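You operate a simulated robot arm through the tools that you are given. There is no shell and no other tool. Be economical: measure what you need, move in short steps, check, and stop when the job is done.

Carry out the task below with a simulated robot arm. There is one attempt and no reset: what you move stays moved.

TASK
Stack the red medium narrow brick from the top of the mortar bench on top of the black medium narrow brick.
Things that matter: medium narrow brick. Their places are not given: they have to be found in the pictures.

It is judged by the outcome, as a careful person would: the job done as asked, and still so three seconds after it is handed in. It fails if anything else is knocked over, pushed out of place, dropped, spilled or broken.

THE ROBOT
A 6-joint arm with a two-finger parallel gripper, fixed in place. Base frame: the origin is at the foot of the arm, x ahead of it, y to its left, z up; the work surface is at about z = 802. Lengths are in mm, angles in rad, forces in N, time in s.
With the tool pointing down near the work surface it reaches from about 240 to 640 mm from the base axis. Its first joint turns from -1.152 to 1.152 rad. Payload 2.7 kg.
Tool frame: the origin (TCP) lies between the finger pads and is the grasp point; the fingertips stand 23 mm ahead of it; z points along the fingers, y is the line along which they close. The gripper opens to 94 mm. The fingers are 38 mm wide and 10 mm thick; the gripper's body (54 by 96 mm) begins 39 mm behind the TCP.
Orientation is that of the tool frame in the base frame, as a unit quaternion [x, y, z, w]. With the fingers straight down and closing along the base's y, the tool's x points along the base's -x, its y along +y and its z along -z.

THE INTERFACE
- The arm moves only by the tool jog_arm. Its argument "increments" is a list of rows, each a list of 3 entries, a list of its own where there are three numbers: the finger opening in mm, from 0 to 94, then the shift along the tool's x, y, z in mm, then the turn, a rotation vector about the tool's x, y, z in rad. In form: [[gripper, [x, y, z], [wx, wy, wz]], ...]. A call has 1 to 8 rows; each row shifts and turns the commanded pose from where the row before left it, along the tool's axes as they then stand. A row lasts 0.2 s, in which the tool goes at most 50 mm and 0.15 rad; a call with a longer step from one row to the next is refused whole, and so is a gripper value outside its range. A pose out of reach is approached as far as the arm can. The call stops where the force on the tool passes 40 N (or 10 N more than at its start, if that is more) or the arm is blocked; 0.2 s more then pass. The fingers move at their own pace (about 45 mm/s each) and stop on an object; they squeeze with about 34 N. The grip force told is the motor's: it shows also when the fingers shut on nothing. Time passes only in rows, and 0.2 s behind the last, so rows that do not move let the fingers close. It gives the time, the measured TCP pose, the force on the tool (base axes), the opening and the grip force at its end, in the units of the frame above (readings bear some noise), and new pictures: "views" is both (left out), scene, wrist or none.
- Cameras (640 x 400 px; columns grow to the right, rows downward): "scene" is fixed at [60.6, -419.8, 1405.1]; the picture's right is [0.89, -0.46, 0.00], its down [-0.26, -0.50, -0.83] and it looks along [0.38, 0.74, -0.56] (base axes); focal length 372 px, centre (320, 200). "wrist" rides on the gripper at [-39, 0, -44] in the tool frame; the picture's right is [0.00, -1.00, 0.00], its down [0.97, 0.00, -0.24] and it looks along [0.24, 0.00, 0.97] (tool axes); focal length 218 px, centre (320, 200).
- probe_pixels(camera, pixels): for up to 12 pixels [column, row] of the newest picture of that camera ("zoom" is the newest enlarged one), the place [x, y, z] in the base frame of the surface seen there, good to about 2 mm. No time passes.
- zoom(camera, box): a new picture of the part [left, top, right, bottom] of that camera's present view, enlarged. No time passes.
- job_done(): hands the job in; it is judged then, once.

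Work in short steps. Measure before you move; look again where a grasp or a placing could have gone wrong, and mend it. You have 60 turns and 120 pictures in all, the two below and enlarged ones among them. Open the gripper and draw the arm clear of the work before you hand the job in, unless the task says otherwise; then end with one line.

The tools are called after "Request:" by a JSON object that holds its "api" and its "payload". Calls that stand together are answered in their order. jog_arm: Moves the arm, as the interface text tells. Its arguments: {"type":"object","properties":{"increments":{"type":"array","items":{"type":"array"}},"views":{"type":"string","enum":["both","scene","wrist","none"]}},"required":["increments"]} The other tools are called the same way: probe_pixels (camera, pixels) gives the place of the surface under pixels of a picture; zoom (camera, box) takes an enlarged picture of a part of a camera's view; job_done () hands the job in.

At the start:

```text
time_s: 0.0
tool_pos: [471.9, 95.3, 1056.1]
orientation: [0.0, 1.0, 0.0, 0.0]
ft_force: [0.4, 0.5, -0.5]
grip_width: 93.9
grip_force: 0.0
```

scene: 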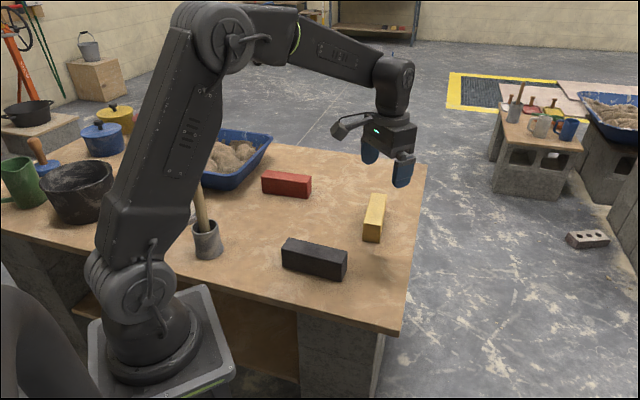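
wrist: 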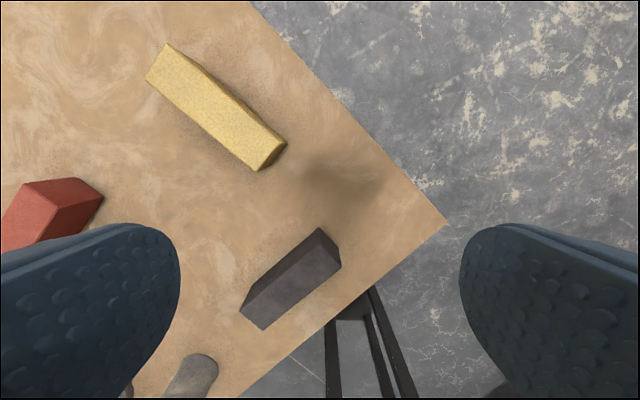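

The red brick is at about (286,184) and the black one at (314,259) in the scene view. I zoom in on both before probing.

Request:
{"api": "zoom", "payload": {"camera": "scene", "box": [240, 160, 400, 290]}}

Request:
{"api": "probe_pixels", "payload": {"camera": "scene", "pixels": [[264, 174], [309, 180], [310, 178], [274, 172], [286, 176], [288, 242], [346, 252], [341, 263], [283, 252], [315, 251], [330, 285], [286, 205]]}}

```text
3.08 times, centred on (320, 225) of scene
```

zoom: 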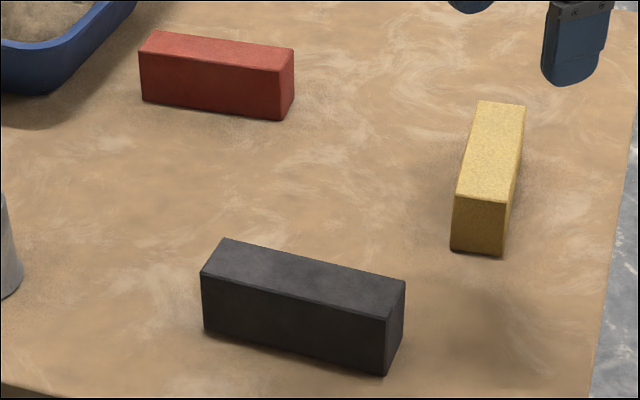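

```text
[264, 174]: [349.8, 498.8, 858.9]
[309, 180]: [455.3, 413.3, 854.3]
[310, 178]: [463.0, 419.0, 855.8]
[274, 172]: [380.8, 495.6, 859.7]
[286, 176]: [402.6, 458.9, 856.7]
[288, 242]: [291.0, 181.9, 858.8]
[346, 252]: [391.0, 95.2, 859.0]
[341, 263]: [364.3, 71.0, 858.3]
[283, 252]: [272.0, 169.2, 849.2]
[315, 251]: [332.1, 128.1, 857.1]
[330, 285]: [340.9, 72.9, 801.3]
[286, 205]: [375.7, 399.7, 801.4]
```

I probe the top corners of both bricks in the zoomed picture.

Request:
{"api": "probe_pixels", "payload": {"camera": "zoom", "pixels": [[142, 51], [158, 34], [291, 50], [280, 69], [204, 273], [225, 241], [403, 283], [386, 315], [215, 60], [300, 277]]}}

```text
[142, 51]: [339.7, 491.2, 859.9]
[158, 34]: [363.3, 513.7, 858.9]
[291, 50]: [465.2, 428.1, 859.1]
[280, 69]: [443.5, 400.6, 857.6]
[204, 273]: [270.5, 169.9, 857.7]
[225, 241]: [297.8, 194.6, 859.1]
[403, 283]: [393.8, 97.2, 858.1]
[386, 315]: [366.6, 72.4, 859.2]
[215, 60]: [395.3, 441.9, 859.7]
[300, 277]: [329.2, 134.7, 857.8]
```

Red centre is about (403, 458), its long axis at -0.708 rad; black centre about (332, 133.5), long axis at -0.792 rad. Both tops are at about z 858. I move above red at height, then turn the tool.

Request:
{"api": "jog_arm", "payload": {"increments": [[80, [8.6, 45.4, 7], [0, 0, 0]], [80, [8.6, 45.4, 7], [0, 0, 0]], [80, [8.6, 45.4, 7], [0, 0, 0]], [80, [8.6, 45.4, 7], [0, 0, 0]], [80, [8.6, 45.4, 7], [0, 0, 0]], [80, [8.6, 45.4, 7], [0, 0, 0]], [80, [8.6, 45.4, 7], [0, 0, 0]], [80, [8.8, 45.3, 7], [0, 0, 0]]], "views": "none"}}

Request:
{"api": "jog_arm", "payload": {"increments": [[80, [0, 0, 0], [0, 0, 0.1416]], [80, [0, 0, 0], [0, 0, 0.1416]], [80, [0, 0, 0], [0, 0, 0.1416]], [80, [0, 0, 0], [0, 0, 0.1416]], [80, [0, 0, 0], [0, 0, 0.1416]], [80, [0, 0, 0], [0, 0, 0]]]}}

```text
time_s: 1.8
tool_pos: [401.9, 458.4, 998.8]
orientation: [0.0, 1.0, -0.001, 0.0]
ft_force: [0.1, -0.3, -0.5]
grip_width: 79.7
grip_force: 0.0
```

```text
time_s: 3.2
tool_pos: [402.0, 457.1, 999.8]
orientation: [0.347, 0.938, 0.0, 0.001]
ft_force: [-0.5, 0.2, 0.3]
grip_width: 80.1
grip_force: 0.1
```

scene: 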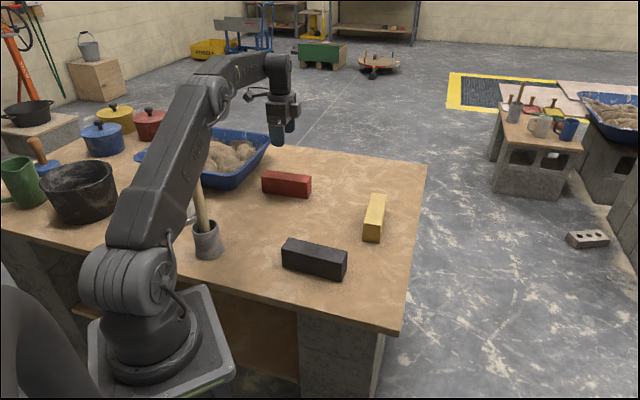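
wrist: 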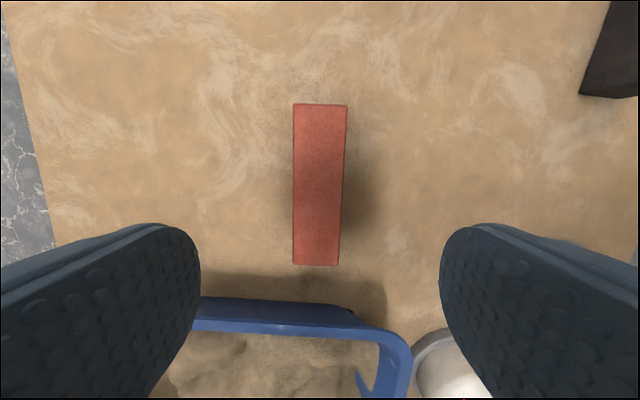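

The brick is nearly aligned at (318,185) in the wrist picture. I check its corners and the tray rim from here.

Request:
{"api": "probe_pixels", "payload": {"camera": "wrist", "pixels": [[296, 107], [344, 108], [336, 262], [295, 261], [318, 185], [260, 300], [380, 335], [408, 360], [430, 345], [200, 300]]}}

```text
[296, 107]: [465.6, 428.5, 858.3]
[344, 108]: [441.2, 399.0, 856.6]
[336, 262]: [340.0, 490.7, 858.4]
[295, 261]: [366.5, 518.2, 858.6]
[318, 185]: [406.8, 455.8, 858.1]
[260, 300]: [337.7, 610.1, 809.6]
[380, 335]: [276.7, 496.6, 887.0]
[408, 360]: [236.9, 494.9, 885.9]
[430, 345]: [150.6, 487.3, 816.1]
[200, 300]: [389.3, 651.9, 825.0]
```

Centre is about (403, 459) with the angle closer to -0.725, and the tray rim is well clear. I trim slightly and descend.

Request:
{"api": "jog_arm", "payload": {"increments": [[80, [0, 2, 20], [0, 0, 0.017]], [80, [0, 0, 30], [0, 0, 0]], [80, [0, 0, 30], [0, 0, 0]], [80, [0, 0, 30], [0, 0, 0]], [80, [0, 0, 30], [0, 0, 0]], [80, [0, 0, 15], [0, 0, 0]], [80, [0, 0, 9], [0, 0, 0]], [80, [0, 0, 0], [0, 0, 0]]]}}

```text
time_s: 5.0
tool_pos: [402.9, 458.8, 836.2]
orientation: [0.355, 0.935, 0.0, 0.0]
ft_force: [0.5, -0.9, 0.2]
grip_width: 80.0
grip_force: 0.2
```

scene: 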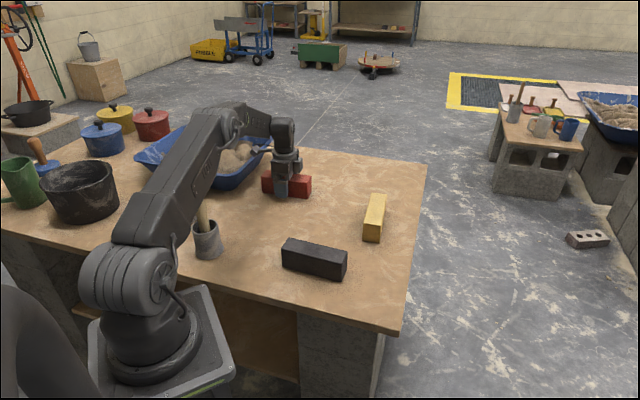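
wrist: 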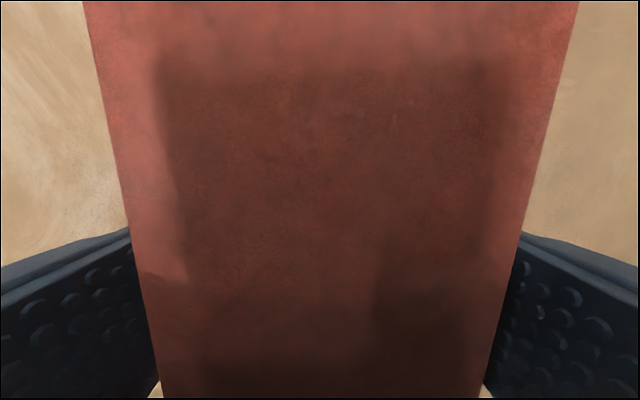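

The fingers straddle the brick. I close them, then lift.

Request:
{"api": "jog_arm", "payload": {"increments": [[0, [0, 0, 0], [0, 0, 0]], [0, [0, 0, 0], [0, 0, 0]], [0, [0, 0, 0], [0, 0, 0]], [0, [0, 0, 0], [0, 0, 0]], [0, [0, 0, 0], [0, 0, 0]]], "views": "none"}}

Request:
{"api": "jog_arm", "payload": {"increments": [[0, [0, 0, -10], [0, 0, 0]], [0, [0, 0, -20], [0, 0, 0]], [0, [0, 0, -30], [0, 0, 0]], [0, [0, 0, -30], [0, 0, 0]], [0, [0, 0, -30], [0, 0, 0]], [0, [0, 0, 0], [0, 0, 0]]]}}

```text
time_s: 6.2
tool_pos: [403.9, 459.5, 835.5]
orientation: [0.355, 0.935, 0.0, 0.0]
ft_force: [0.2, 1.5, 0.5]
grip_width: 43.9
grip_force: 34.3
```

```text
time_s: 7.6
tool_pos: [403.2, 459.7, 956.0]
orientation: [0.354, 0.935, 0.0, 0.0]
ft_force: [-0.1, 0.2, -6.2]
grip_width: 43.8
grip_force: 33.4
```

scene: 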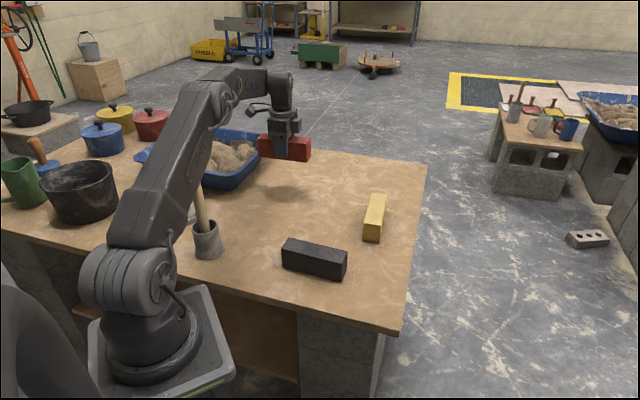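
wrist: 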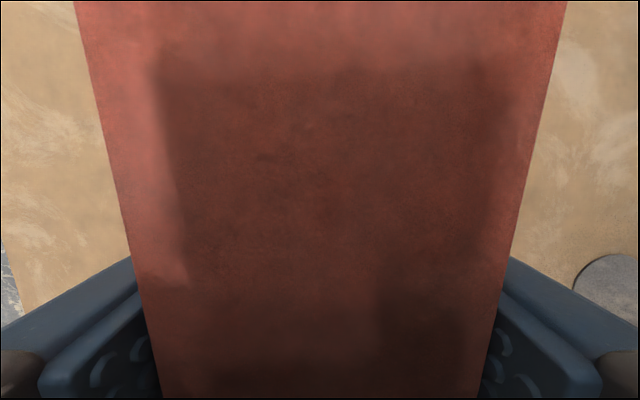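

Brick held, 44 mm wide. Before crossing, I locate the handle standing in the pot near (200,200) for clearance.

Request:
{"api": "probe_pixels", "payload": {"camera": "scene", "pixels": [[200, 195], [203, 215], [207, 240], [220, 235], [197, 185]]}}

```text
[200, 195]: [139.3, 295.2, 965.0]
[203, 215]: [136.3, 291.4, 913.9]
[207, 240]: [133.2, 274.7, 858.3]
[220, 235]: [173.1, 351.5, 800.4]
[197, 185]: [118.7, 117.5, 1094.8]
```

The handle is about 220 mm off the path, so I carry the brick across to above the black one and turn the last 0.066 rad.

Request:
{"api": "jog_arm", "payload": {"increments": [[0, [-20.4, -36.4, 0], [0, 0, 0]], [0, [-20.4, -36.4, 0], [0, 0, 0]], [0, [-20.4, -36.4, 0], [0, 0, 0]], [0, [-20.4, -36.4, 0], [0, 0, 0]], [0, [-20.4, -36.4, 0], [0, 0, 0]], [0, [-20.4, -36.4, 0], [0, 0, 0]], [0, [-20.4, -36.4, 0], [0, 0, 0]], [0, [-20.7, -36.3, 0], [0, 0, 0]]], "views": "none"}}

Request:
{"api": "jog_arm", "payload": {"increments": [[0, [0, 0, 0], [0, 0, 0.066]], [0, [0, 0, 0], [0, 0, 0]], [0, [0, 0, 0], [0, 0, 0]]]}}

```text
time_s: 9.4
tool_pos: [333.5, 133.0, 955.5]
orientation: [0.355, 0.935, 0.0, 0.0]
ft_force: [-0.2, 0.4, -5.3]
grip_width: 43.8
grip_force: 34.1
```

```text
time_s: 10.2
tool_pos: [332.9, 133.4, 955.2]
orientation: [0.385, 0.923, 0.0, 0.0]
ft_force: [-0.6, -0.2, -6.3]
grip_width: 44.1
grip_force: 33.9
```

scene: 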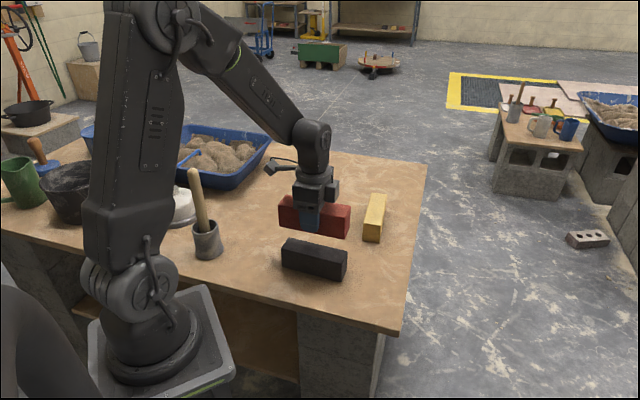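
wrist: 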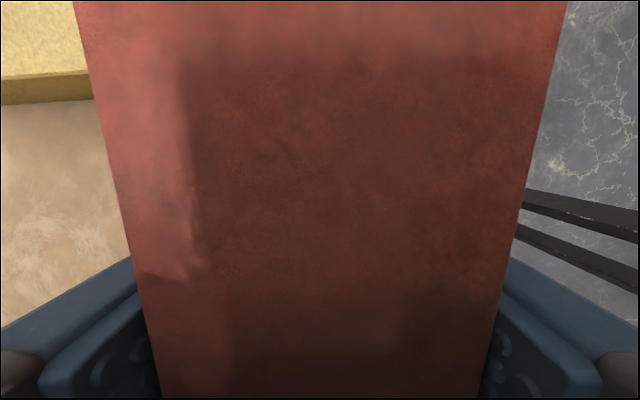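

The brick is aligned above the black one. I descend to about 5 mm above contact (contact expected at TCP z of about 892) and look.

Request:
{"api": "jog_arm", "payload": {"increments": [[0, [0, 0, 20], [0, 0, 0]], [0, [0, 0, 20], [0, 0, 0]], [0, [0, 0, 10], [0, 0, 0]], [0, [0, 0, 7], [0, 0, 0]], [0, [0, 0, 0], [0, 0, 0]]], "views": "none"}}

Request:
{"api": "zoom", "payload": {"camera": "scene", "box": [250, 170, 380, 290]}}

```text
time_s: 11.4
tool_pos: [331.8, 133.3, 899.1]
orientation: [0.385, 0.923, 0.0, 0.0]
ft_force: [0.3, -0.9, -6.3]
grip_width: 43.5
grip_force: 34.4
```

```text
3.33 times, centred on (315, 230) of scene
```

zoom: 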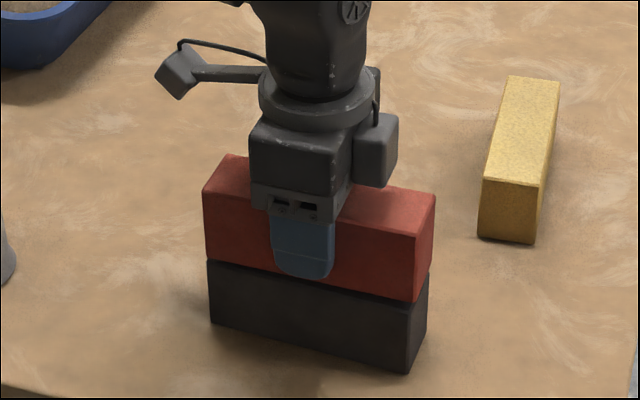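

Well aligned in all directions. I lower in small steps until contact shows.

Request:
{"api": "jog_arm", "payload": {"increments": [[0, [0, 0, 2], [0, 0, 0]], [0, [0, 0, 2], [0, 0, 0]], [0, [0, 0, 1], [0, 0, 0]], [0, [0, 0, 0], [0, 0, 0]]], "views": "none"}}

```text
time_s: 12.4
tool_pos: [333.9, 133.5, 893.6]
orientation: [0.385, 0.923, 0.0, 0.0]
ft_force: [-0.5, 0.6, -5.9]
grip_width: 43.7
grip_force: 33.8
```

Still carrying the full weight (-6 N), so I lower 1 mm at a time.

Request:
{"api": "jog_arm", "payload": {"increments": [[0, [0, 0, 1], [0, 0, 0]], [0, [0, 0, 0.5], [0, 0, 0]], [0, [0, 0, 0], [0, 0, 0]]], "views": "none"}}

```text
time_s: 13.2
tool_pos: [332.3, 133.3, 893.3]
orientation: [0.385, 0.923, 0.0, 0.001]
ft_force: [-4.6, -4.8, 18.3]
grip_width: 44.0
grip_force: 34.2
```

Contact: the force reads +18 N upward. I ease off 0.3 mm and open gently.

Request:
{"api": "jog_arm", "payload": {"increments": [[0, [0, 0, -0.4], [0, 0, 0]], [50, [0, 0, 0], [0, 0, 0]], [60, [0, 0, 0], [0, 0, 0]], [75, [0, 0, 0], [0, 0, 0]], [75, [0, 0, 0], [0, 0, 0]]]}}

```text
time_s: 14.4
tool_pos: [333.4, 133.0, 892.6]
orientation: [0.385, 0.923, 0.0, 0.0]
ft_force: [0.1, 0.1, 0.4]
grip_width: 75.0
grip_force: 0.0
```

scene: 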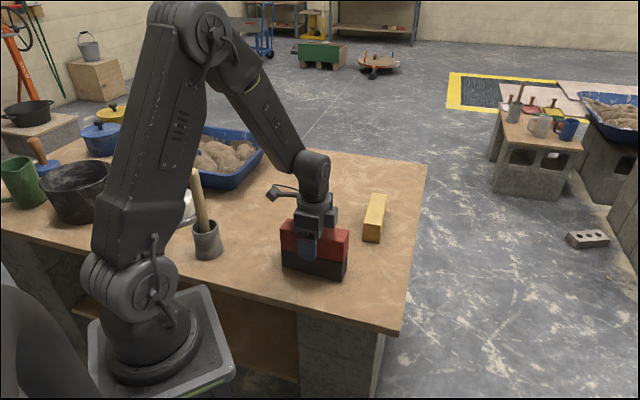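
wrist: 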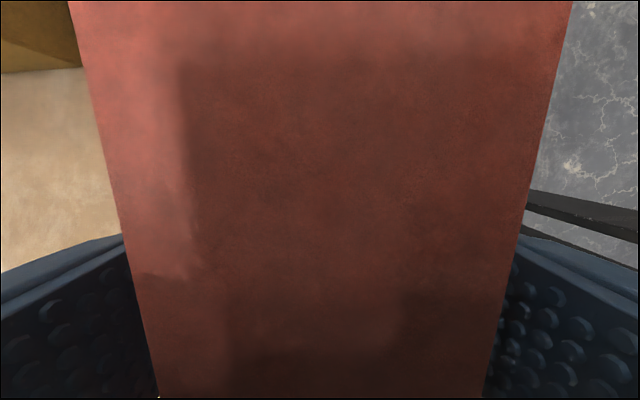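

Released with no force on the tool. I rise straight up and check.

Request:
{"api": "jog_arm", "payload": {"increments": [[75, [0, 0, -15], [0, 0, 0]], [75, [0, 0, -25], [0, 0, 0]], [75, [0, 0, -30], [0, 0, 0]], [75, [0, 0, -30], [0, 0, 0]], [75, [0, 0, -30], [0, 0, 0]], [75, [0, 0, -20], [0, 0, 0]], [75, [0, 0, 0], [0, 0, 0]]]}}

Request:
{"api": "zoom", "payload": {"camera": "scene", "box": [250, 170, 400, 290]}}

```text
time_s: 16.0
tool_pos: [333.5, 133.8, 1043.4]
orientation: [0.385, 0.923, 0.0, 0.0]
ft_force: [-0.5, -0.5, -0.8]
grip_width: 75.2
grip_force: 0.0
```

scene: 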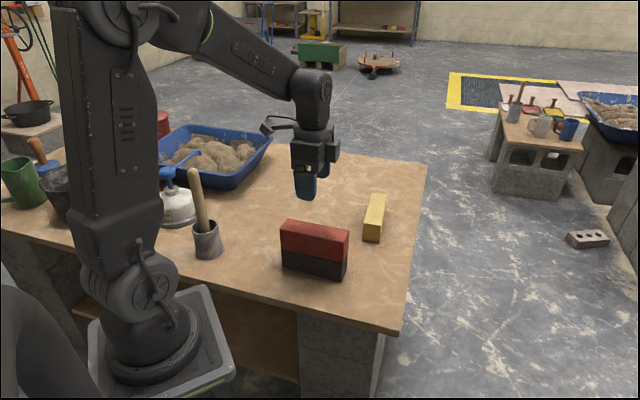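
wrist: 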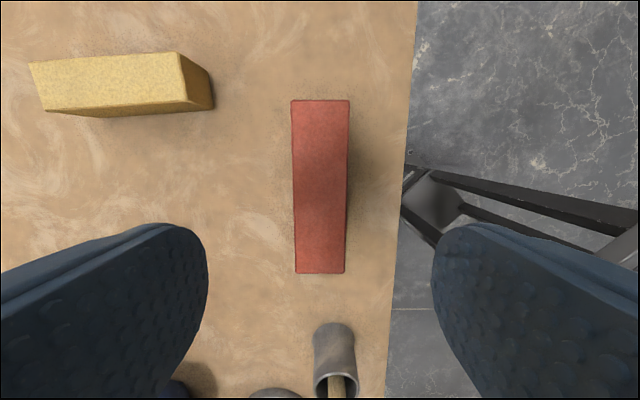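

```text
3.33 times, centred on (325, 230) of scene
```

zoom: 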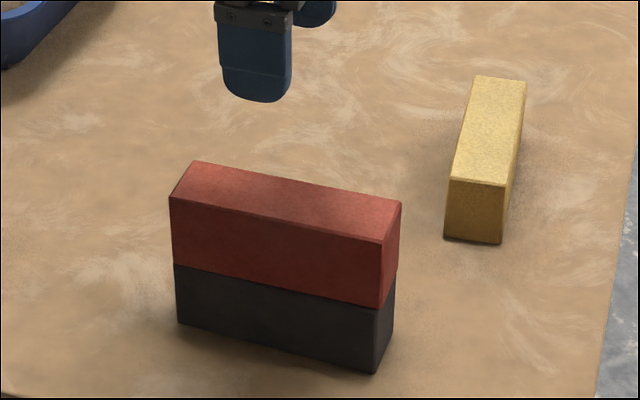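

The red brick sits squarely on the black one, the arm is clear and nothing else has moved. I hand it in.

Request:
{"api": "job_done", "payload": {}}

```text
The job is handed in.
```

The red medium narrow brick is stacked squarely on top of the black one, the gripper is open and clear above it, and nothing else was disturbed.
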